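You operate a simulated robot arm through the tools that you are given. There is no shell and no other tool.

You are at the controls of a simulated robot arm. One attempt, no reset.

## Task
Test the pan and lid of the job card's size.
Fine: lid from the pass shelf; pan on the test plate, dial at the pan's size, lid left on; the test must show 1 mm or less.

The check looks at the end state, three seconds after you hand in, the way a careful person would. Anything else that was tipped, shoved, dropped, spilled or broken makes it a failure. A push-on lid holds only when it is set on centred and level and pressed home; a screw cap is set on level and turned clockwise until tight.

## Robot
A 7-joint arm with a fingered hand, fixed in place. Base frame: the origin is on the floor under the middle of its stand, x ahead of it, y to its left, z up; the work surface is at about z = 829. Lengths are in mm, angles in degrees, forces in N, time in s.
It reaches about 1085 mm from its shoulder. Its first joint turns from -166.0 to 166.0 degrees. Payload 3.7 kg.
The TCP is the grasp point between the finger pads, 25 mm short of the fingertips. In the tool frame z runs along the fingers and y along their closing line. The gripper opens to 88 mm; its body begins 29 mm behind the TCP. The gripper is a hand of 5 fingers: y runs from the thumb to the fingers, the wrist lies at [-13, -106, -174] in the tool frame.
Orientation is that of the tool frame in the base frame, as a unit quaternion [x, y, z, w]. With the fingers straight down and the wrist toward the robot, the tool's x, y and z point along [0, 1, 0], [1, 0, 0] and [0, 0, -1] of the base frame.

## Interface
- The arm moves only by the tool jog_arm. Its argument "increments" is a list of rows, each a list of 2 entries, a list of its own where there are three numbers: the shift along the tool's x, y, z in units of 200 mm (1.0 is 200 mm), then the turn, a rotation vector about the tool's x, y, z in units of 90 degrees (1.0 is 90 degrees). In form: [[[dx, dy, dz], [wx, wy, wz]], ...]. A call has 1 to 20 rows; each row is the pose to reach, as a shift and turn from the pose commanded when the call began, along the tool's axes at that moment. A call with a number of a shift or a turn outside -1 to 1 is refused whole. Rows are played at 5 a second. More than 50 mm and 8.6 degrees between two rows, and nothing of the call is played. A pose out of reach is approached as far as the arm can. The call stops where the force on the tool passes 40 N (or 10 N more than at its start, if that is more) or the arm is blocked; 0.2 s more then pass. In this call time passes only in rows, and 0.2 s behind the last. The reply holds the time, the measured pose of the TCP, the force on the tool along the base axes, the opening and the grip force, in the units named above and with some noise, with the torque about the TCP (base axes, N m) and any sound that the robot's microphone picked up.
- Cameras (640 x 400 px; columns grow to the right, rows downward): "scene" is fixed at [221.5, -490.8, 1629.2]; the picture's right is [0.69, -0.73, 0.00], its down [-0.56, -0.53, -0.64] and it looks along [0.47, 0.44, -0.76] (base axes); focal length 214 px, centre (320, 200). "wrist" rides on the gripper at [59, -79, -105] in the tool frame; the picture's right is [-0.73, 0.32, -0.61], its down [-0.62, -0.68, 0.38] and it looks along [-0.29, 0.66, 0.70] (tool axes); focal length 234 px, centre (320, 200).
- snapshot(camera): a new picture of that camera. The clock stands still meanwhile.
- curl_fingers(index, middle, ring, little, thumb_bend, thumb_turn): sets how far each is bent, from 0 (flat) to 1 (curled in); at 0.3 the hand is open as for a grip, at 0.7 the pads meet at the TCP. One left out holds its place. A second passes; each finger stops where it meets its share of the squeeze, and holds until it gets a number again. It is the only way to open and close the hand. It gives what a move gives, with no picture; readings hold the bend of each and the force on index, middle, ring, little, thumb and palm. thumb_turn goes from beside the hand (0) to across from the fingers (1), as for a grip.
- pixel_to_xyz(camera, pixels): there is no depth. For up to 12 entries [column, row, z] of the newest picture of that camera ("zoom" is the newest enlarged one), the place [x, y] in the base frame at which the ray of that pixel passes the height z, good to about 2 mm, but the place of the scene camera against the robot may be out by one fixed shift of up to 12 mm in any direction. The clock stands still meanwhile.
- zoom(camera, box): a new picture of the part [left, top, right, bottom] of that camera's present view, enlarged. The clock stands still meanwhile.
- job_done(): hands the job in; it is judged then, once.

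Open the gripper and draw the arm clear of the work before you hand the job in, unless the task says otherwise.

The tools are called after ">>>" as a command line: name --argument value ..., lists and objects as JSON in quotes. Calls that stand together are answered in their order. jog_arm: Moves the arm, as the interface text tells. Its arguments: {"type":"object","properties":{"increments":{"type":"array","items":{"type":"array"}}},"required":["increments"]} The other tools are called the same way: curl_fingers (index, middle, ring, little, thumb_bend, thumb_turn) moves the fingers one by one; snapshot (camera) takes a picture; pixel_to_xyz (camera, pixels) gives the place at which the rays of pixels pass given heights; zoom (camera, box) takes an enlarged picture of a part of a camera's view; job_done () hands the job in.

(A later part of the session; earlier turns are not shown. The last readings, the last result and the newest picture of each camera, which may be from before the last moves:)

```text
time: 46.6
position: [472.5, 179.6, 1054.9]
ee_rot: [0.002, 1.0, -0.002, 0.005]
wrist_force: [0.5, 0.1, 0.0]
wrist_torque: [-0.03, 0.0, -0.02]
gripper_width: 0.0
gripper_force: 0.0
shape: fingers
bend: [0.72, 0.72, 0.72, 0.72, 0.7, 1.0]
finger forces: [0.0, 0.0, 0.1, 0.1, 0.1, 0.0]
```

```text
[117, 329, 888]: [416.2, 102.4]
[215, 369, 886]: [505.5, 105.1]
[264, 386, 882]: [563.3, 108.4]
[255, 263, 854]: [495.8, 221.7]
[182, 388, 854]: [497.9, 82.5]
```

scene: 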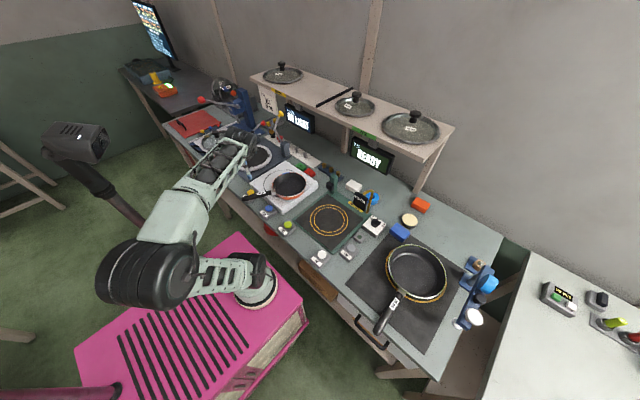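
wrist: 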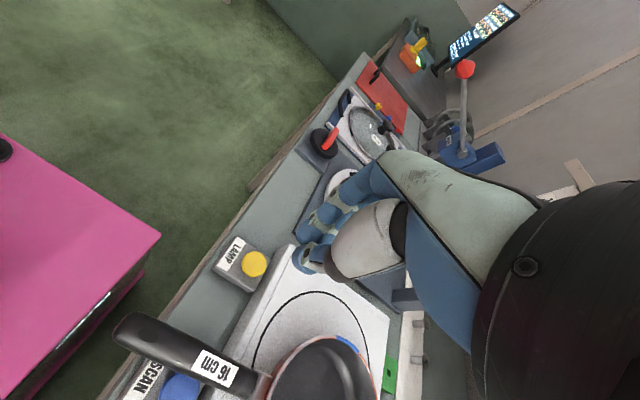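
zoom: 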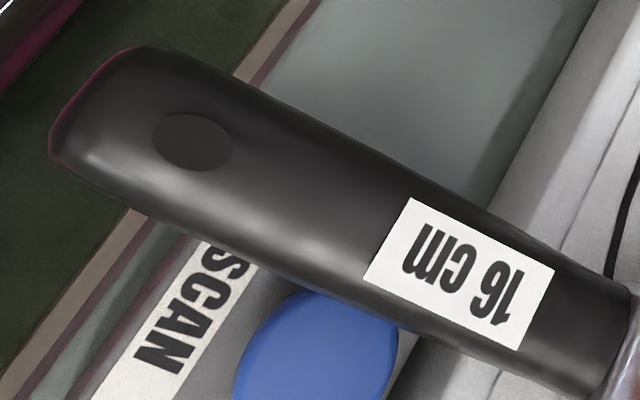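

Handle is at y≈104 (nearly along x), pan centre ≈(651,112). To free it from the SCAN button I'll slide the pan ~50 mm toward +y by pushing its right-hand wall with the fist; first I travel to its right side.

>>> jog_arm --increments '[[[-0.16, -0.12, 0], [0, 0, 0]], [[-0.32, -0.24, 0], [0, 0, 0]], [[-0.48, -0.36, 0], [0, 0, 0]], [[-0.64, -0.48, 0], [0, 0, 0]], [[-0.7975, -0.6, 0], [0, 0, 0]]]'

>>> jog_arm --increments '[[[0, -0.2, 0], [0, 0, 0]], [[0, -0.4, 0], [0, 0, 0]], [[0, -0.52, 0.1], [0, 0, 0]], [[0, -0.52, 0.3], [0, 0, 0]], [[0, -0.52, 0.5], [0, 0, 0]], [[0, -0.52, 0.65], [0, 0, 0]]]'

>>> snapshot --camera "wrist"

>>> zoom --camera "scene" --box '[230, 140, 358, 220]'

```text
time: 47.8
position: [631.8, 57.7, 1055.6]
ee_rot: [0.002, 1.0, -0.002, 0.006]
wrist_force: [0.6, -0.2, 0.9]
wrist_torque: [-0.02, -0.02, 0.0]
gripper_width: 0.0
gripper_force: 0.0
shape: fingers
bend: [0.72, 0.72, 0.72, 0.72, 0.7, 1.0]
finger forces: [0.0, 0.0, 0.0, 0.0, 0.0, 0.0]
```

```text
time: 49.2
position: [630.2, -44.3, 923.7]
ee_rot: [0.002, 1.0, -0.002, 0.005]
wrist_force: [0.0, -0.1, -1.1]
wrist_torque: [0.01, 0.0, 0.0]
gripper_width: 0.0
gripper_force: 0.0
shape: fingers
bend: [0.72, 0.72, 0.72, 0.72, 0.7, 1.0]
finger forces: [0.0, 0.1, 0.1, 0.0, 0.0, 0.0]
```

```text
taken
```

wrist: 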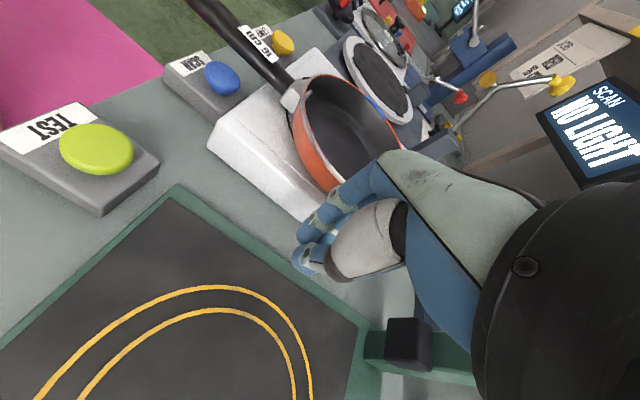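

```text
5.00 times, centred on (294, 180) of scene
```

zoom: 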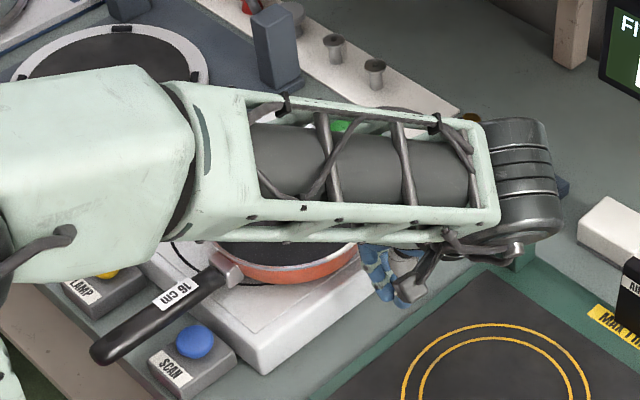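

Fist is right of the pan at (630,-44,924). I lower to z≈897 and push slowly toward +y.

>>> jog_arm --increments '[[[0, 0, 0.07], [0, 0, 0]], [[0, 0, 0.13], [0, 0, 0]], [[0, 0.06, 0.13], [0, 0, 0]], [[0, 0.12, 0.13], [0, 0, 0]], [[0, 0.18, 0.13], [0, 0, 0]], [[0, 0.23, 0.13], [0, 0, 0]], [[0, 0.28, 0.13], [0, 0, 0]], [[0, 0.33, 0.13], [0, 0, 0]]]'

>>> snapshot --camera "wrist"

>>> zoom --camera "scene" --box '[230, 140, 358, 220]'

```text
time: 51.0
position: [633.4, 21.3, 899.9]
ee_rot: [0.002, 1.0, -0.002, 0.005]
wrist_force: [1.3, -1.3, 1.1]
wrist_torque: [0.06, 0.02, -0.01]
gripper_width: 0.0
gripper_force: 0.6
shape: fingers
bend: [0.72, 0.72, 0.72, 0.72, 0.7, 1.0]
finger forces: [0.0, 1.7, 0.0, 0.0, 0.1, 0.0]
```

```text
taken
```

wrist: 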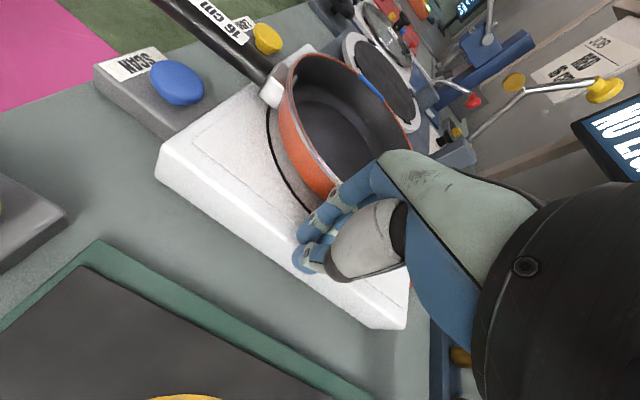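

```text
5.00 times, centred on (294, 180) of scene
```

zoom: 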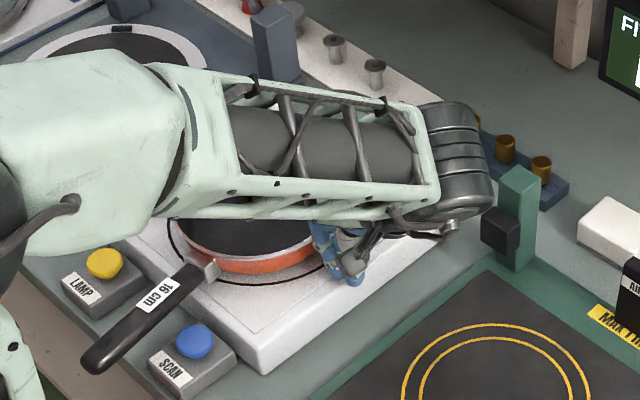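

The pan slides along. I check handle points in this view: label (215,20) and bracket joint (268,73).

>>> pixel_to_xyz --camera "wrist" --pixels '[[213, 15, 886], [268, 73, 882], [176, 82, 854], [267, 38, 854]]'

```text
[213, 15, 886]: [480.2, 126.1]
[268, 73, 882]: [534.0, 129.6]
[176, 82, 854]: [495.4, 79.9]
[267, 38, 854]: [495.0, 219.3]
```

The pan moved partly toward −x and turned a little. I back off, rise, and look properly.

>>> jog_arm --increments '[[[0, -0.15, 0], [0, 0, 0]], [[0, -0.3, -0.1], [0, 0, 0]], [[0, -0.3, -0.3], [0, 0, 0]], [[0, -0.3, -0.5], [0, 0, 0]], [[0, -0.3, -0.7], [0, 0, 0]], [[0, -0.3, -0.9], [0, 0, 0]]]'

>>> snapshot --camera "wrist"

>>> snapshot --camera "scene"

```text
time: 52.4
position: [630.0, -39.1, 1080.8]
ee_rot: [0.002, 1.0, -0.001, 0.005]
wrist_force: [0.2, 0.2, 0.3]
wrist_torque: [0.02, -0.03, -0.01]
gripper_width: 0.1
gripper_force: 0.0
shape: fingers
bend: [0.72, 0.72, 0.72, 0.72, 0.7, 1.0]
finger forces: [0.0, 0.1, 0.1, 0.0, 0.0, 0.0]
```

```text
taken
```

wrist: 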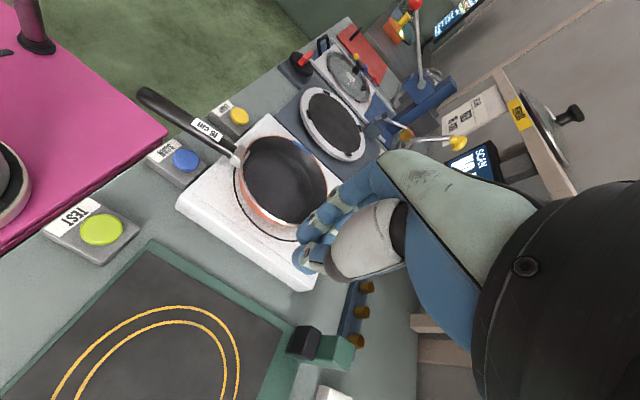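

```text
taken
```

scene: 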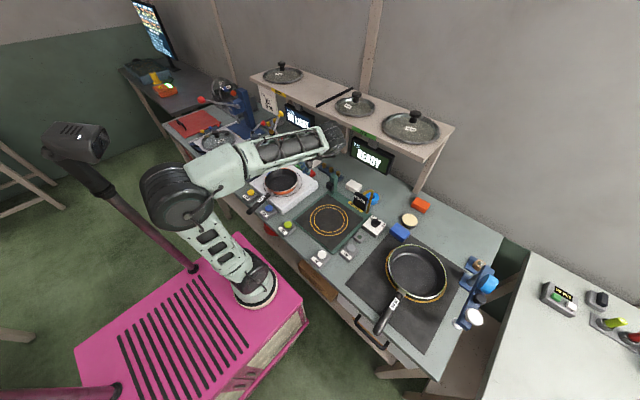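

>>> zoom --camera "scene" --box '[230, 150, 342, 220]'

>>> zoom --camera "wrist" --box '[120, 70, 360, 220]'

>>> pixel_to_xyz --camera "wrist" --pixels '[[140, 93, 888], [205, 129, 886], [236, 153, 882], [185, 160, 854], [239, 116, 854]]'

```text
5.71 times, centred on (286, 185) of scene
```

zoom: 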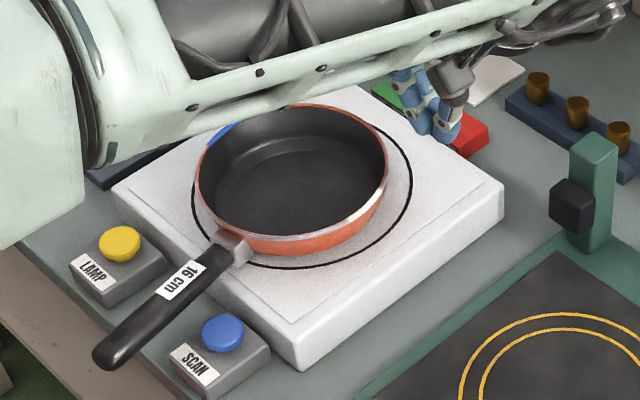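

```text
2.67 times, centred on (240, 145) of wrist
```

zoom: 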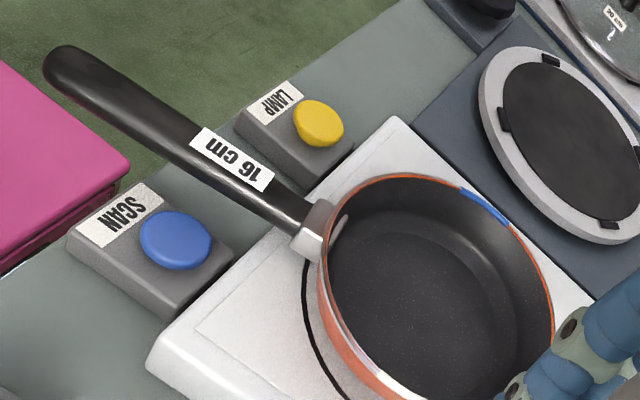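

```text
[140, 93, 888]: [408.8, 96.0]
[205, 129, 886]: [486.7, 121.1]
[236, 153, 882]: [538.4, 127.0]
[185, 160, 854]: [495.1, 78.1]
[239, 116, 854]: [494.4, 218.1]
```

Pan centre is now ≈(624,147), handle yawed +13° (tip at (409,96)). I'll push the handle end toward +y from its right side to straighten it, which also frees it from SCAN.

>>> jog_arm --increments '[[[0.17, 0.1, 0], [0, 0, 0]], [[0.34, 0.2, 0], [0, 0, 0]], [[0.51, 0.3, 0], [0, 0, 0]], [[0.68, 0.4, 0], [0, 0, 0]], [[0.85, 0.48, 0], [0, 0, 0]]]'

>>> jog_arm --increments '[[[0, 0, 0.2], [0, 0, 0]], [[0, 0, 0.4], [0, 0, 0]], [[0, 0, 0.6], [0, 0, 0]], [[0, 0, 0.8], [0, 0, 0]], [[0, 0, 0.935], [0, 0, 0]]]'

>>> snapshot --camera "wrist"

>>> zoom --camera "scene" --box '[210, 150, 322, 220]'

```text
time: 53.6
position: [462.7, 57.9, 1077.1]
ee_rot: [0.002, 1.0, -0.002, 0.005]
wrist_force: [0.4, 0.8, 0.9]
wrist_torque: [-0.03, -0.01, -0.01]
gripper_width: 0.0
gripper_force: 0.0
shape: fingers
bend: [0.72, 0.72, 0.72, 0.72, 0.7, 1.0]
finger forces: [0.0, 0.1, 0.0, 0.0, 0.1, 0.1]
```

```text
time: 54.8
position: [469.6, 57.9, 897.7]
ee_rot: [0.002, 1.0, -0.002, 0.005]
wrist_force: [0.3, -0.1, 0.1]
wrist_torque: [0.01, -0.01, 0.01]
gripper_width: 0.0
gripper_force: 0.1
shape: fingers
bend: [0.72, 0.72, 0.72, 0.72, 0.7, 1.0]
finger forces: [0.1, 0.0, 0.0, 0.1, 0.1, 0.0]
out of reach, approached as far as the arm can: row 5
```

```text
taken
```

wrist: 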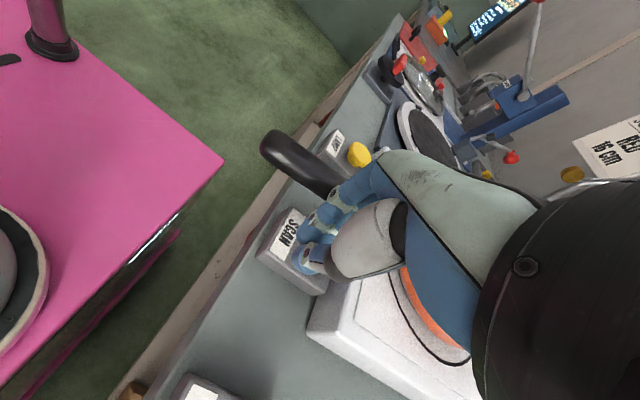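

```text
5.71 times, centred on (266, 185) of scene
```

zoom: 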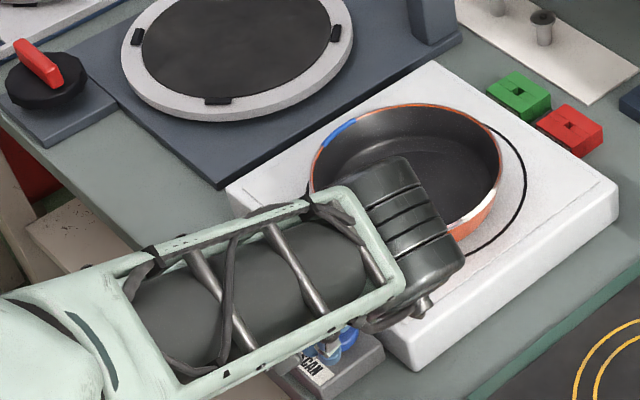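

Fist is right of the handle at (470,58,898). I push slowly toward +y by about 55 mm.

>>> jog_arm --increments '[[[0, 0.05, 0], [0, 0, 0]], [[0, 0.1, 0], [0, 0, 0]], [[0, 0.14, 0], [0, 0, 0]], [[0, 0.18, 0], [0, 0, 0]], [[0, 0.22, 0], [0, 0, 0]], [[0, 0.25, 0], [0, 0, 0]], [[0, 0.275, 0], [0, 0, 0]]]'

>>> snapshot --camera "wrist"

>>> zoom --camera "scene" --box '[210, 150, 322, 220]'

```text
time: 56.4
position: [471.4, 113.0, 899.0]
ee_rot: [0.002, 1.0, -0.002, 0.006]
wrist_force: [-0.3, -0.5, 0.4]
wrist_torque: [0.0, 0.0, 0.01]
gripper_width: 0.0
gripper_force: 0.2
shape: fingers
bend: [0.72, 0.72, 0.72, 0.72, 0.7, 1.0]
finger forces: [0.0, 0.6, 0.1, 0.0, 0.0, 0.0]
```

```text
taken
```

wrist: 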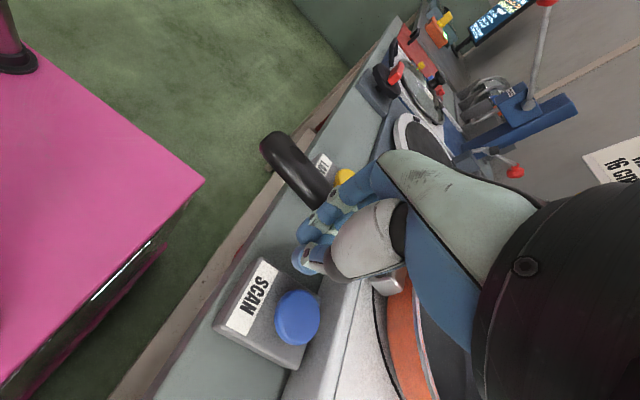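

```text
5.71 times, centred on (266, 185) of scene
```

zoom: 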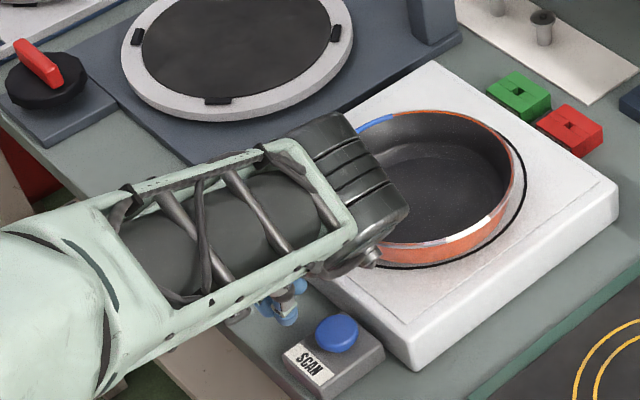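

Handle looks nearly straight. I back off, rise and measure.

>>> jog_arm --increments '[[[0, -0.15, 0], [0, 0, 0]], [[0, -0.3, -0.1], [0, 0, 0]], [[0, -0.3, -0.3], [0, 0, 0]], [[0, -0.3, -0.5], [0, 0, 0]], [[0, -0.3, -0.7], [0, 0, 0]]]'

>>> snapshot --camera "wrist"

>>> zoom --camera "scene" --box '[210, 150, 322, 220]'

>>> zoom --camera "wrist" --box '[180, 130, 340, 230]'

```text
time: 57.6
position: [469.7, 54.3, 1038.4]
ee_rot: [0.002, 1.0, -0.002, 0.005]
wrist_force: [-0.1, -0.6, 0.3]
wrist_torque: [-0.01, 0.04, -0.02]
gripper_width: 0.0
gripper_force: 0.0
shape: fingers
bend: [0.72, 0.72, 0.72, 0.72, 0.7, 1.0]
finger forces: [0.0, 0.0, 0.1, 0.1, 0.1, 0.0]
```

```text
taken
```

wrist: 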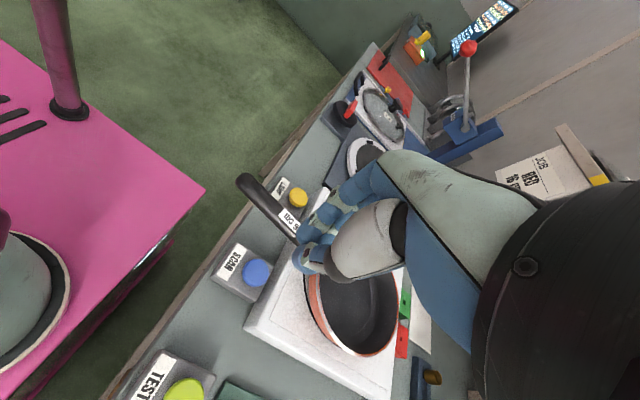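

```text
5.71 times, centred on (266, 185) of scene
```

zoom: 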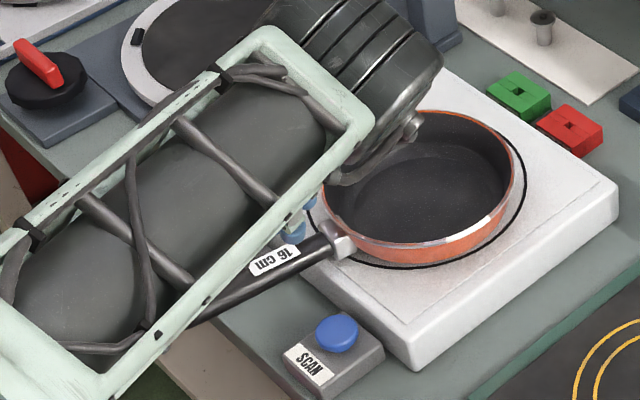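

```text
4.00 times, centred on (260, 180) of wrist
```

zoom: 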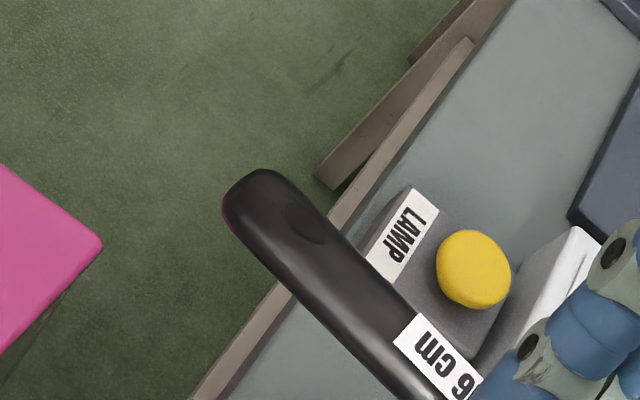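

I query the hole (256.8,186.3), label edge (285,218.8) and tip for the new handle line.

>>> pixel_to_xyz --camera "wrist" --pixels '[[256.75, 186.25, 890], [283, 219, 886], [238, 178, 886], [298, 198, 854], [257, 272, 854]]'

```text
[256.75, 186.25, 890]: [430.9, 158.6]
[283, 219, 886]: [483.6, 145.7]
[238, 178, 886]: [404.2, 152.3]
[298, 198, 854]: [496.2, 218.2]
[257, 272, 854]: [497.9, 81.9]
```

Handle line: hole (431,159), yaw ≈ −13.7°, passing midway between LAMP and SCAN. I set index/middle/thumb at 0.5, ring/little flat, and move above the grip point (494,143), aligned.

>>> curl_fingers --index 0.48 --middle 0.48 --ring 0.0 --little 0.0 --thumb_bend 0.48 --thumb_turn 1.0

>>> jog_arm --increments '[[[-0.04, 0.15, 0], [0, 0, 0.05]], [[-0.08, 0.3, 0], [0, 0, 0.1]], [[-0.1205, 0.446, 0.1], [0, 0, 0.152]], [[-0.1205, 0.446, 0.3], [0, 0, 0.152]], [[-0.1205, 0.446, 0.49], [0, 0, 0.152]]]'

>>> snapshot --camera "wrist"

>>> zoom --camera "wrist" --box '[190, 170, 350, 270]'

```text
time: 58.6
position: [468.5, 54.4, 1038.0]
ee_rot: [0.002, 1.0, -0.001, 0.005]
wrist_force: [-0.3, -0.1, 0.4]
wrist_torque: [0.0, -0.01, 0.0]
gripper_width: 45.4
gripper_force: 0.2
shape: fingers
bend: [0.48, 0.48, 0.0, 0.0, 0.48, 1.0]
finger forces: [0.1, 0.0, 0.0, 0.0, 0.0, 0.0]
```

```text
time: 59.8
position: [492.7, 143.0, 940.0]
ee_rot: [0.121, 0.993, -0.001, 0.006]
wrist_force: [-0.4, 0.3, -0.3]
wrist_torque: [-0.04, -0.02, 0.02]
gripper_width: 45.4
gripper_force: 0.0
shape: fingers
bend: [0.48, 0.48, 0.0, 0.0, 0.48, 1.0]
finger forces: [0.1, 0.1, 0.1, 0.0, 0.1, 0.0]
```

```text
taken
```

wrist: 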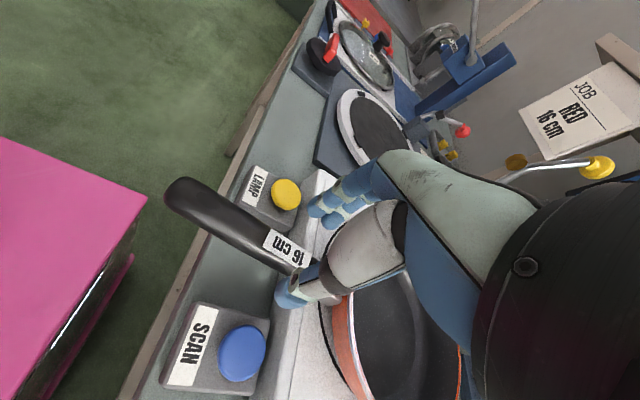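

```text
4.00 times, centred on (270, 220) of wrist
```

zoom: 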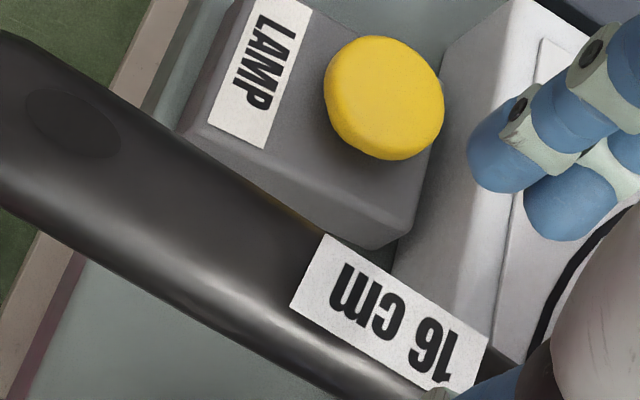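

I refine the handle line with this closer view (hole (208.3,200.8), label centre (287.5,249.5)).

>>> pixel_to_xyz --camera "wrist" --pixels '[[208.25, 200.75, 890], [287.5, 249.5, 886], [287.5, 249.5, 882], [285.5, 195, 854], [241, 353, 854]]'

```text
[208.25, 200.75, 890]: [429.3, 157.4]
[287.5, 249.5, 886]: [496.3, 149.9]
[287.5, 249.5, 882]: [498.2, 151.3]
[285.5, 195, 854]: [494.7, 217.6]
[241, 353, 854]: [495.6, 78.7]
```

Corrected with the button references: handle at x=493 is y≈153.5, yaw ≈ −6.5°. I shift +10 mm in y, turn 7°, and lower to z≈915 for another check.

>>> jog_arm --increments '[[[0.0125, 0.05, 0], [0, 0, -0.08]], [[0.0125, 0.05, 0.12], [0, 0, -0.08]]]'

>>> snapshot --camera "wrist"

>>> zoom --camera "wrist" --box '[190, 160, 350, 260]'

>>> zoom --camera "wrist" --box '[240, 240, 400, 340]'

```text
time: 60.4
position: [494.1, 152.6, 916.6]
ee_rot: [0.057, 0.998, -0.001, 0.004]
wrist_force: [-0.3, -0.3, 0.6]
wrist_torque: [-0.01, -0.03, -0.01]
gripper_width: 45.3
gripper_force: 0.0
shape: fingers
bend: [0.48, 0.48, 0.0, 0.0, 0.48, 1.0]
finger forces: [0.0, 0.1, 0.0, 0.0, 0.1, 0.1]
```

```text
taken
```

wrist: 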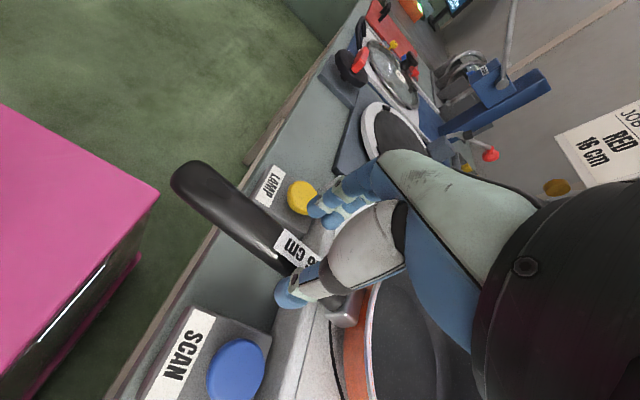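

```text
4.00 times, centred on (270, 210) of wrist
```

zoom: 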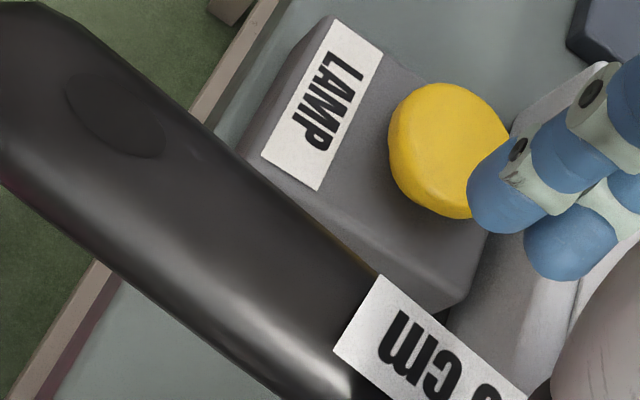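

```text
4.00 times, centred on (320, 290) of wrist
```

zoom: 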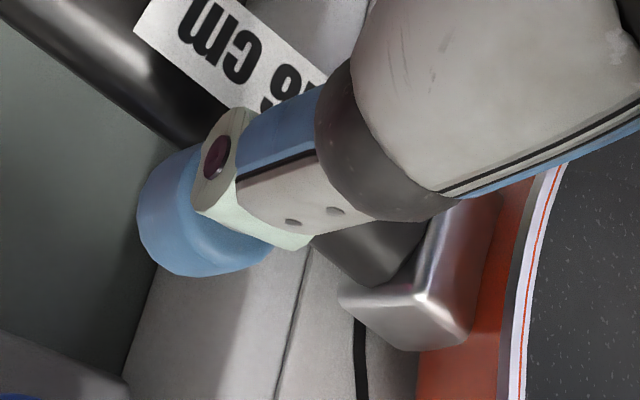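

I verify alignment once more: hole (218.8,188.8), label's left-edge centre (279,238).

>>> pixel_to_xyz --camera "wrist" --pixels '[[218.75, 188.75, 890], [279, 238, 887], [300, 198, 854], [235, 371, 854]]'

```text
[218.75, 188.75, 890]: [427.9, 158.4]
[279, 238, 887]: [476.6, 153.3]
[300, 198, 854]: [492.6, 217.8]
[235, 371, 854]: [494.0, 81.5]
```

Aligned within ~1 mm. I lower to z≈880.

>>> jog_arm --increments '[[[0, 0.005, 0.08], [0, 0, 0]], [[0, 0.005, 0.14], [0, 0, 0]], [[0, 0.005, 0.183], [0, 0, 0]]]'

>>> snapshot --camera "wrist"

```text
time: 61.2
position: [494.9, 153.2, 880.2]
ee_rot: [0.058, 0.998, -0.001, 0.006]
wrist_force: [-0.8, 0.8, 0.4]
wrist_torque: [0.04, 0.0, 0.0]
gripper_width: 45.6
gripper_force: 0.0
shape: fingers
bend: [0.48, 0.48, 0.0, 0.0, 0.48, 1.0]
finger forces: [0.1, 0.0, 0.0, 0.0, 0.0, 0.1]
```

```text
taken
```

wrist: 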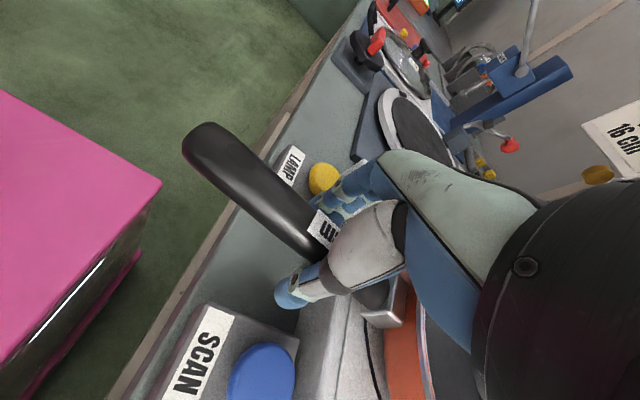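

No contact; TCP at (495,153,880). I close index, middle and thumb gradually, watching the bends.

>>> curl_fingers --index 0.6 --middle 0.6 --thumb_bend 0.6

>>> curl_fingers --index 0.68 --middle 0.68 --thumb_bend 0.68

>>> snapshot --camera "wrist"

>>> zoom --camera "scene" --box '[210, 150, 322, 220]'

```text
time: 62.2
position: [494.9, 153.4, 880.5]
ee_rot: [0.058, 0.998, -0.001, 0.006]
wrist_force: [0.8, 0.4, 1.0]
wrist_torque: [0.01, 0.02, 0.01]
gripper_width: 20.3
gripper_force: 0.6
shape: fingers
bend: [0.6, 0.6, 0.0, 0.0, 0.6, 1.0]
finger forces: [0.1, 0.1, 0.0, 0.0, 0.2, 0.0]
```

```text
time: 63.2
position: [494.6, 154.6, 879.1]
ee_rot: [0.058, 0.998, -0.001, 0.006]
wrist_force: [0.3, -0.5, 1.1]
wrist_torque: [0.01, -0.01, -0.02]
gripper_width: 9.0
gripper_force: 2.1
shape: fingers
bend: [0.65, 0.68, 0.0, 0.0, 0.65, 1.0]
finger forces: [2.5, 0.0, 0.0, 0.0, 3.0, 0.1]
```

```text
taken
```

wrist: 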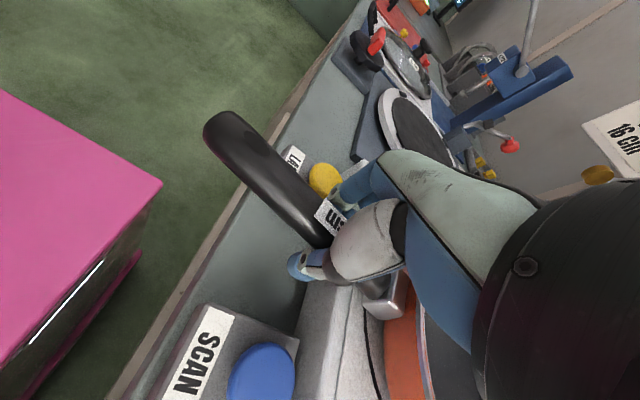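

```text
5.71 times, centred on (266, 185) of scene
```

zoom: 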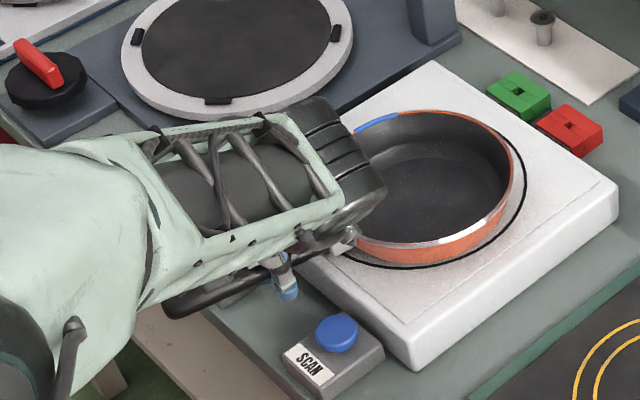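

Index and thumb only feel ~3 N at bend 0.65 and the middle none. I look closely at how the fingers sit around the handle.

>>> zoom --camera "wrist" --box '[200, 110, 400, 235]'

>>> zoom --camera "wrist" --box '[270, 220, 430, 320]'

>>> zoom --camera "scene" --box '[230, 175, 294, 215]'

```text
3.20 times, centred on (300, 172) of wrist
```

zoom: 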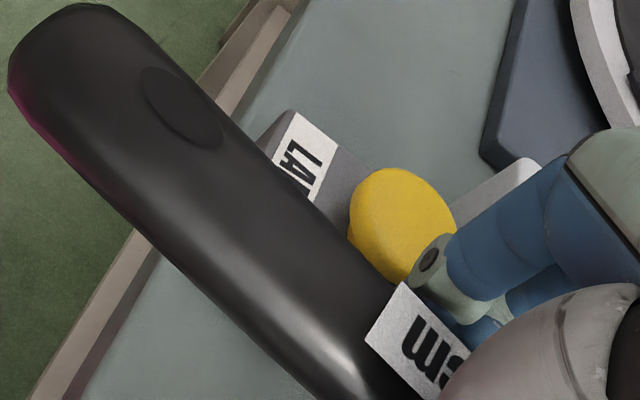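

```text
4.00 times, centred on (350, 270) of wrist
```

zoom: 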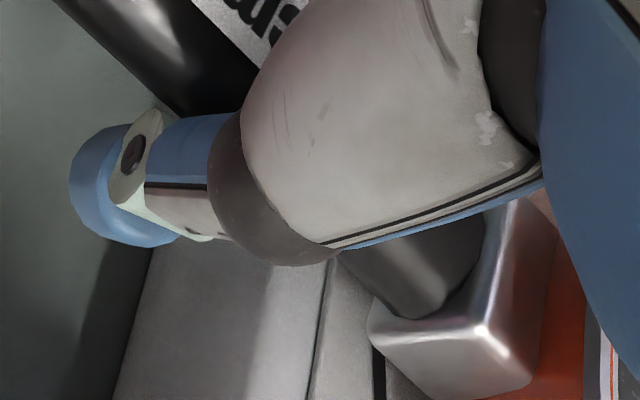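

```text
10.00 times, centred on (262, 195) of scene
```

zoom: 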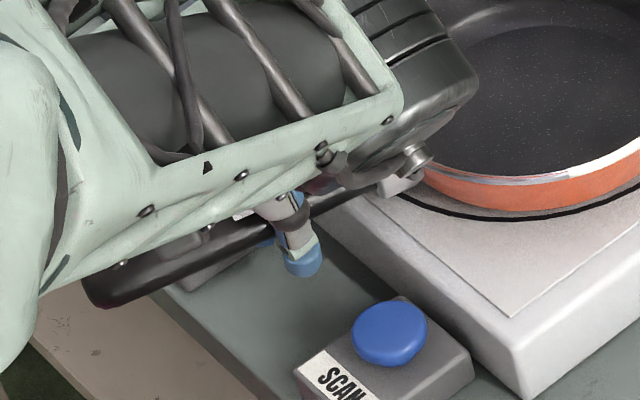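

I query the hole and label-left points in the present view to see how the handle turned.

>>> pixel_to_xyz --camera "wrist" --pixels '[[257.8, 143.75, 890], [320.6, 207.2, 887], [324, 178, 854], [262, 375, 854]]'

```text
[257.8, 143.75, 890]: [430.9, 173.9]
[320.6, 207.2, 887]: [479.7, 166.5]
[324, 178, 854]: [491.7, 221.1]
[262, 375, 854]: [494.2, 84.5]
```

The thumb has moved the handle ~10 mm toward the fingers, so it now sits between thumb and index. I squeeze further and watch whether it is held, lifted or pushed down.

>>> curl_fingers --index 0.76 --middle 0.76 --thumb_bend 0.74

>>> snapshot --camera "wrist"

>>> zoom --camera "scene" --box '[220, 155, 316, 215]'

```text
time: 64.2
position: [495.5, 154.7, 879.4]
ee_rot: [0.059, 0.998, -0.002, 0.005]
wrist_force: [0.3, 0.4, 0.7]
wrist_torque: [-0.07, 0.02, -0.05]
gripper_width: 0.0
gripper_force: 9.8
shape: fingers
bend: [0.75, 0.75, 0.0, 0.0, 0.69, 1.0]
finger forces: [9.6, 1.3, 0.0, 0.1, 9.0, 0.0]
```

```text
taken
```

wrist: 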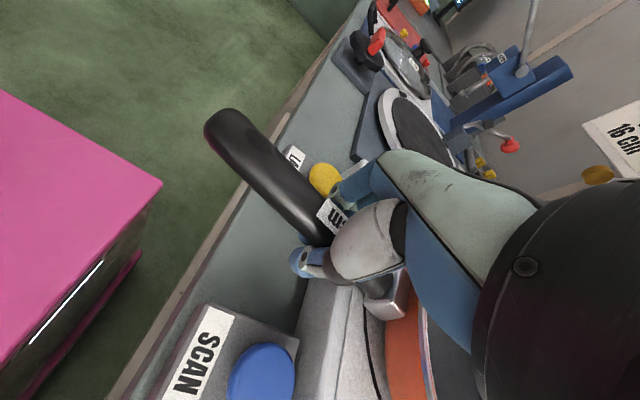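

```text
6.67 times, centred on (268, 185) of scene
```

zoom: 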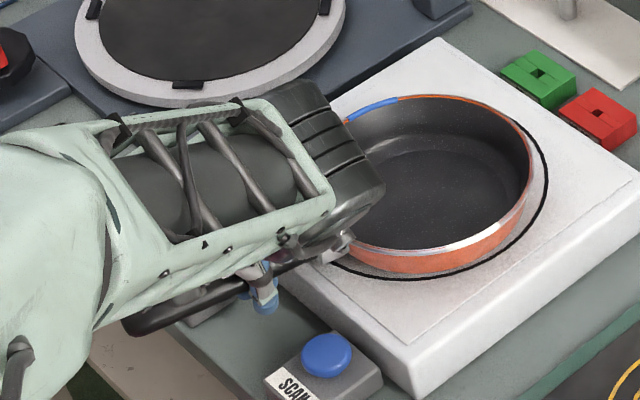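

The pan stays flat and the handle is now held (index 9.6 N, thumb 9 N, fingers curled past meeting, i.e. wrapping under it). I tighten more.

>>> curl_fingers --index 0.88 --middle 0.9 --thumb_bend 0.85

>>> snapshot --camera "wrist"

>>> zoom --camera "scene" --box '[220, 155, 316, 215]'

```text
time: 65.2
position: [494.2, 154.5, 879.8]
ee_rot: [0.059, 0.998, -0.001, 0.005]
wrist_force: [-0.5, -0.1, -2.2]
wrist_torque: [-0.02, 0.03, -0.01]
gripper_width: 2.8
gripper_force: 2.1
shape: fingers
bend: [0.87, 0.89, 0.0, 0.0, 0.76, 1.0]
finger forces: [0.0, 3.9, 0.0, 0.0, 0.0, 0.0]
```

```text
taken
```

wrist: 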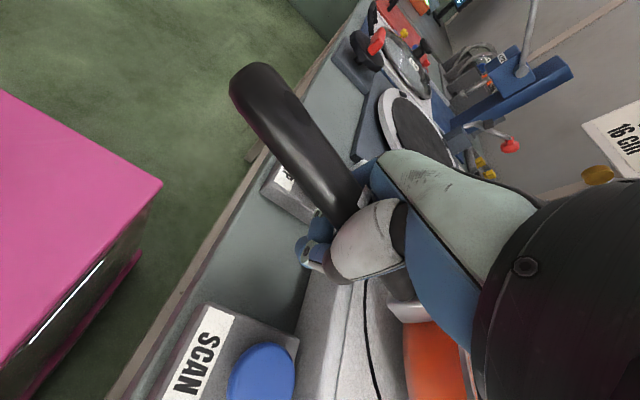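

```text
6.67 times, centred on (268, 185) of scene
```

zoom: 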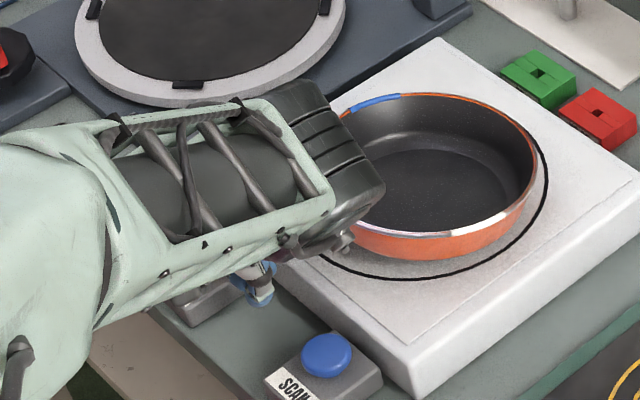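

The fingers have closed under the handle, and it now rests on them like in a cradle (pan's near side slightly raised). I lift 15 mm and then wrap ring and little under it too for support.

>>> jog_arm --increments '[[[0, 0, -0.025], [0, 0, 0]], [[0, 0, -0.05], [0, 0, 0]], [[0, 0, -0.08], [0, 0, 0]]]'

>>> curl_fingers --ring 0.9 --little 0.9

>>> snapshot --camera "wrist"

>>> zoom --camera "scene" --box '[220, 155, 316, 215]'

```text
time: 66.0
position: [494.7, 153.3, 895.2]
ee_rot: [0.057, 0.998, -0.002, 0.005]
wrist_force: [0.1, -0.5, -2.3]
wrist_torque: [0.02, 0.01, 0.0]
gripper_width: 2.4
gripper_force: 1.7
shape: fingers
bend: [0.87, 0.89, 0.0, 0.0, 0.76, 1.0]
finger forces: [0.0, 3.9, 0.0, 0.1, 0.1, 0.0]
```

```text
time: 67.0
position: [493.8, 154.5, 895.8]
ee_rot: [0.058, 0.998, -0.001, 0.005]
wrist_force: [-0.1, -0.1, -4.7]
wrist_torque: [0.1, 0.45, 0.08]
gripper_width: 2.1
gripper_force: 11.8
shape: fingers
bend: [0.87, 0.9, 0.9, 0.88, 0.76, 1.0]
finger forces: [0.0, 0.0, 0.1, 14.0, 5.4, 4.7]
```

```text
taken
```

wrist: 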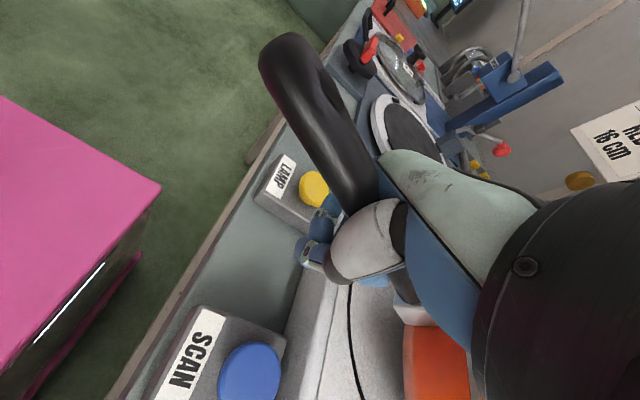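

```text
6.67 times, centred on (268, 185) of scene
```

zoom: 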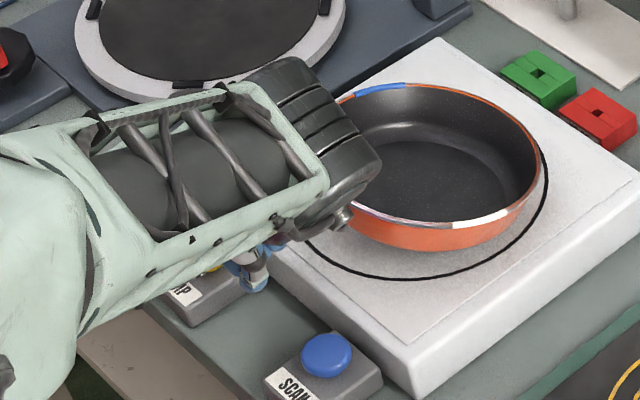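

A power grip has formed: little finger 14 N under, palm 4.7 N on top, wrist carrying 4.7 N. I tighten a little and lift 20 mm more to see whether the pan comes off level.

>>> curl_fingers --index 1.0 --middle 1.0 --ring 1.0 --little 1.0 --thumb_bend 0.95

>>> jog_arm --increments '[[[0, 0, -0.03], [0, 0, 0]], [[0, 0, -0.06], [0, 0, 0]], [[0, 0, -0.1], [0, 0, 0]]]'

>>> snapshot --camera "wrist"

>>> zoom --camera "scene" --box '[220, 145, 332, 215]'

```text
time: 68.0
position: [493.9, 152.8, 895.3]
ee_rot: [0.059, 0.998, -0.001, 0.005]
wrist_force: [-0.2, -0.5, -4.3]
wrist_torque: [0.08, 0.43, 0.02]
gripper_width: 21.4
gripper_force: 47.8
shape: fingers
bend: [0.99, 0.98, 0.96, 0.94, 0.9, 1.0]
finger forces: [3.2, 5.6, 12.3, 21.8, 19.0, 34.6]
```

```text
time: 68.8
position: [494.0, 154.2, 916.7]
ee_rot: [0.058, 0.998, -0.001, 0.005]
wrist_force: [-0.1, 0.2, -4.0]
wrist_torque: [0.09, 0.44, 0.0]
gripper_width: 21.4
gripper_force: 48.3
shape: fingers
bend: [0.99, 0.98, 0.96, 0.94, 0.9, 1.0]
finger forces: [3.1, 5.5, 12.3, 21.6, 19.0, 34.3]
```

```text
taken
```

wrist: 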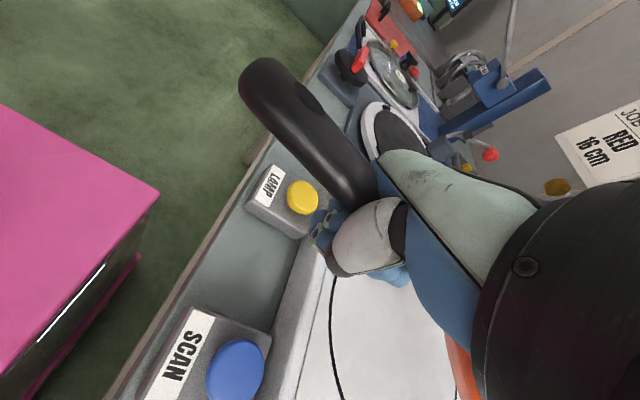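

```text
5.71 times, centred on (276, 180) of scene
```

zoom: 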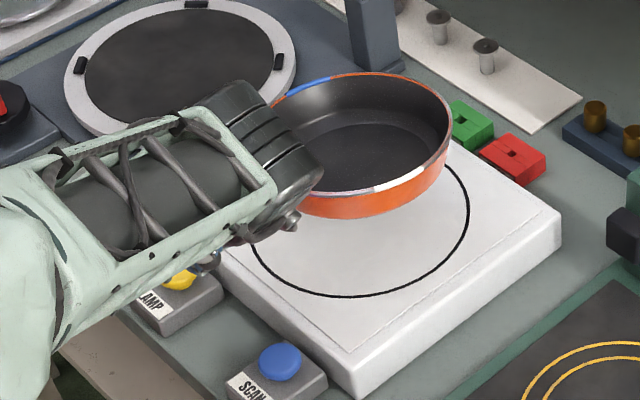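

The pan is fully lifted and nearly level (weight ≈4.3 N, palm 34 N). I raise it another 50 mm and measure its position in the grip from the scene camera.

>>> jog_arm --increments '[[[0, 0, -0.06], [0, 0, 0]], [[0, 0, -0.13], [0, 0, 0]], [[0, 0, -0.2], [0, 0, 0]], [[0, 0, -0.25], [0, 0, 0]]]'

>>> snapshot --camera "scene"

>>> zoom --camera "scene" --box '[220, 130, 332, 200]'

>>> snapshot --camera "wrist"

```text
time: 69.8
position: [494.4, 154.2, 966.5]
ee_rot: [0.058, 0.998, -0.001, 0.005]
wrist_force: [0.3, 1.1, -5.2]
wrist_torque: [0.07, 0.46, 0.01]
gripper_width: 21.7
gripper_force: 47.8
shape: fingers
bend: [0.99, 0.98, 0.96, 0.94, 0.9, 1.0]
finger forces: [3.1, 5.5, 12.3, 21.5, 18.6, 33.8]
```

```text
taken
```

scene: 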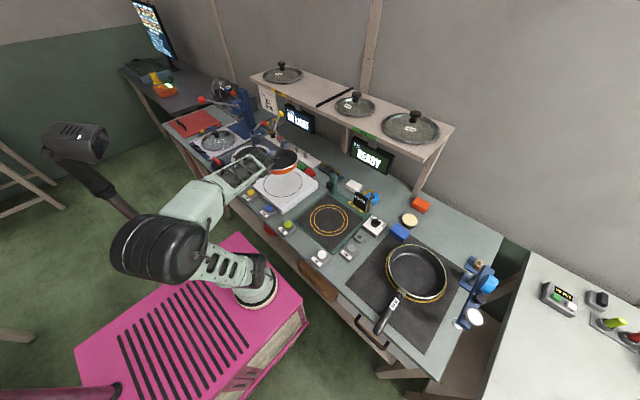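

```text
5.71 times, centred on (276, 165) of scene
```

zoom: 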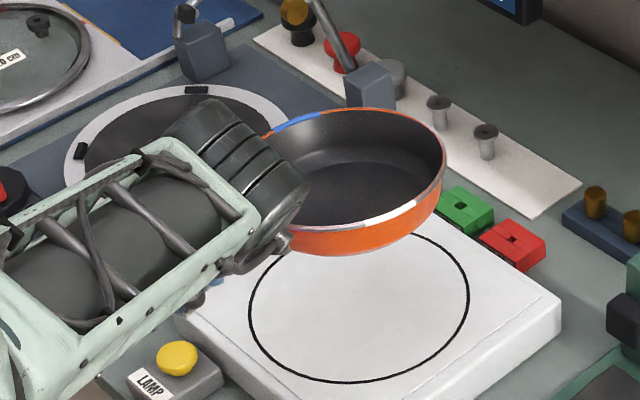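

```text
taken
```

wrist: 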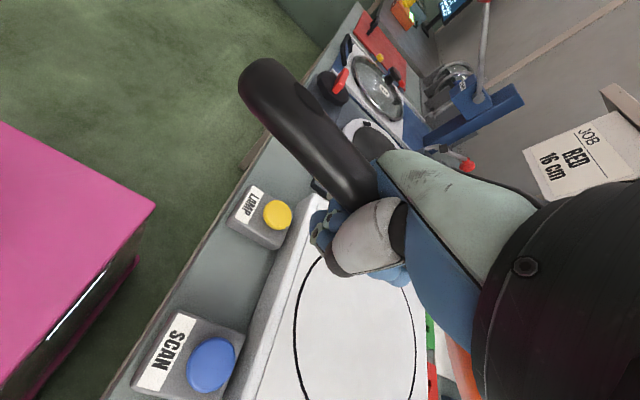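

I estimate the pan centre from the scene rim (≈(282,159.4)) at candidate heights, and the handle direction from the wrist view.

>>> pixel_to_xyz --camera "scene" --pixels '[[282, 159.4, 990], [282, 159.4, 1005], [282, 159.4, 1020], [298, 161.5, 1005], [284.8, 149, 1005], [273, 169, 1005]]'

>>> zoom --camera "wrist" --box '[220, 40, 420, 165]'

>>> pixel_to_xyz --camera "wrist" --pixels '[[245, 80, 995], [306, 98, 998], [350, 180, 993], [278, 214, 854], [212, 363, 854]]'

```text
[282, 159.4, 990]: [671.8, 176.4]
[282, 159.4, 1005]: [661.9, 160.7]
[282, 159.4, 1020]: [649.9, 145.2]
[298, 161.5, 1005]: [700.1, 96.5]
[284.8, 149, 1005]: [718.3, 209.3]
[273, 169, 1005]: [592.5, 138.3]
```

```text
3.20 times, centred on (320, 102) of wrist
```

zoom: 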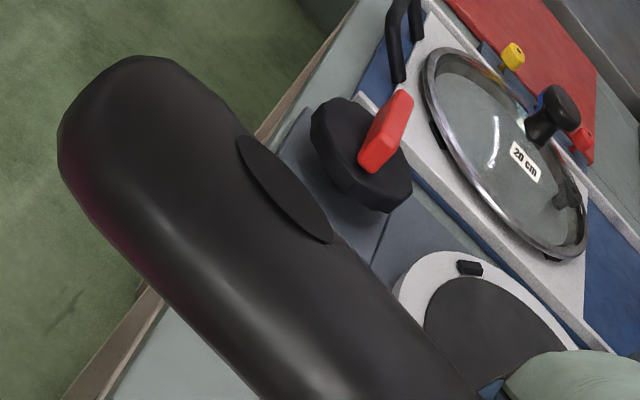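

```text
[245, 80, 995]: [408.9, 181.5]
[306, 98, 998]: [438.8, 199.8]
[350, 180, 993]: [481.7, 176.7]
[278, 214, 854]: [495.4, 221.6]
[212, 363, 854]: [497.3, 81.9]
```

The pan is firmly held, slightly rolled; centre ≈(643,127). I carry it over toward the test plate while turning the hand +12.5° so the handle ends pointing along −x.

>>> jog_arm --increments '[[[-0.025, -0.188, 0], [0, 0, -0.035]], [[-0.05, -0.377, 0], [0, 0, -0.07]], [[-0.074, -0.565, 0], [0, 0, -0.104]], [[-0.099, -0.7535, 0], [0, 0, -0.139]]]'

>>> jog_arm --increments '[[[0.019, -0.19, 0], [0, 0, 0]], [[0.039, -0.38, 0], [0, 0, 0]], [[0.058, -0.571, 0], [0, 0, 0]], [[0.0773, -0.761, 0], [0, 0, 0]]]'

>>> snapshot --camera "scene"

>>> zoom --camera "scene" --box '[260, 150, 388, 230]'

>>> snapshot --camera "wrist"

```text
time: 70.8
position: [496.7, 2.2, 967.4]
ee_rot: [-0.052, 0.999, -0.001, 0.005]
wrist_force: [0.4, 0.0, -4.6]
wrist_torque: [-0.02, 0.43, 0.0]
gripper_width: 21.7
gripper_force: 46.0
shape: fingers
bend: [0.99, 0.98, 0.96, 0.95, 0.9, 1.0]
finger forces: [3.3, 5.3, 12.2, 21.0, 17.8, 33.3]
```

```text
time: 71.8
position: [497.5, -151.5, 966.9]
ee_rot: [-0.052, 0.999, -0.002, 0.005]
wrist_force: [0.3, -0.2, -4.3]
wrist_torque: [0.0, 0.46, -0.03]
gripper_width: 21.6
gripper_force: 46.6
shape: fingers
bend: [0.99, 0.98, 0.97, 0.95, 0.9, 1.0]
finger forces: [3.3, 5.2, 12.0, 20.6, 17.4, 33.2]
```

```text
taken
```

scene: 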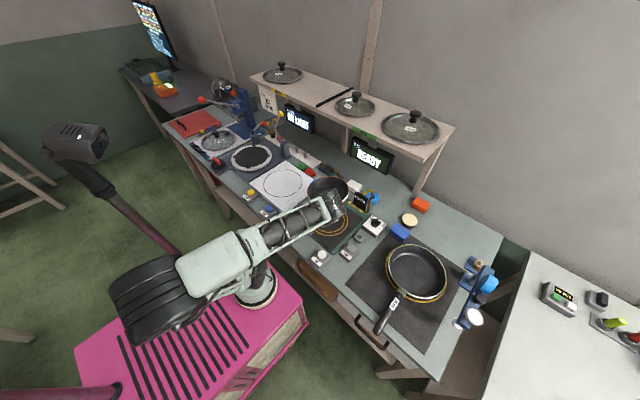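

```text
5.00 times, centred on (324, 190) of scene
```

zoom: 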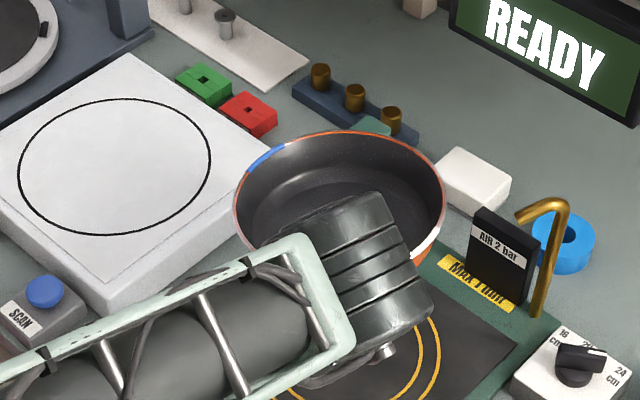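

```text
taken
```

wrist: 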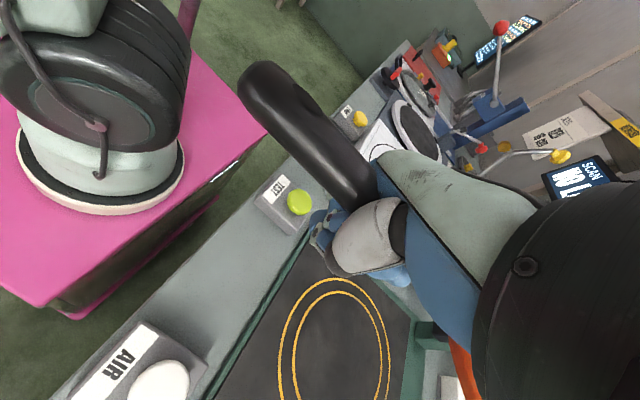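

The pan hangs above the test plate, nearly level (rim symmetric about column 328). I compute its centre from the scene (328.3,190.5) and the handle line in the wrist view.

>>> pixel_to_xyz --camera "scene" --pixels '[[328.3, 190.5, 1005], [328.3, 190.5, 1015], [328.3, 190.5, 1025]]'

>>> zoom --camera "wrist" --box '[220, 40, 420, 165]'

>>> pixel_to_xyz --camera "wrist" --pixels '[[253, 74, 990], [355, 185, 993], [300, 203, 854], [159, 383, 854]]'

```text
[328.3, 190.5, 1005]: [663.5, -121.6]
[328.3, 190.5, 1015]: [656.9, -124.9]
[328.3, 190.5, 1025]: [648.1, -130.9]
```

```text
3.20 times, centred on (320, 102) of wrist
```

zoom: 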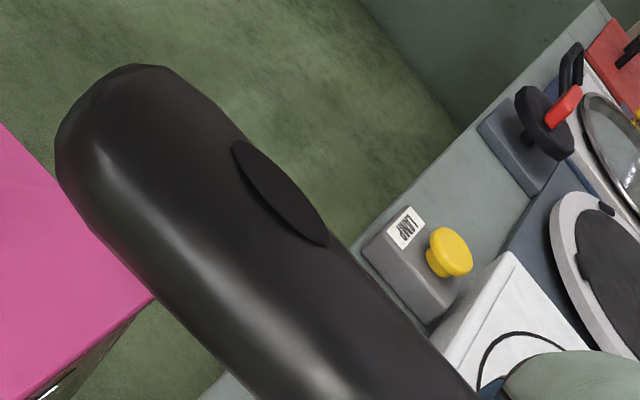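

```text
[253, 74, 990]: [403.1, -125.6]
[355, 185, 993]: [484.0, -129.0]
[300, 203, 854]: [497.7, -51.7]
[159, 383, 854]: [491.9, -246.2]
```

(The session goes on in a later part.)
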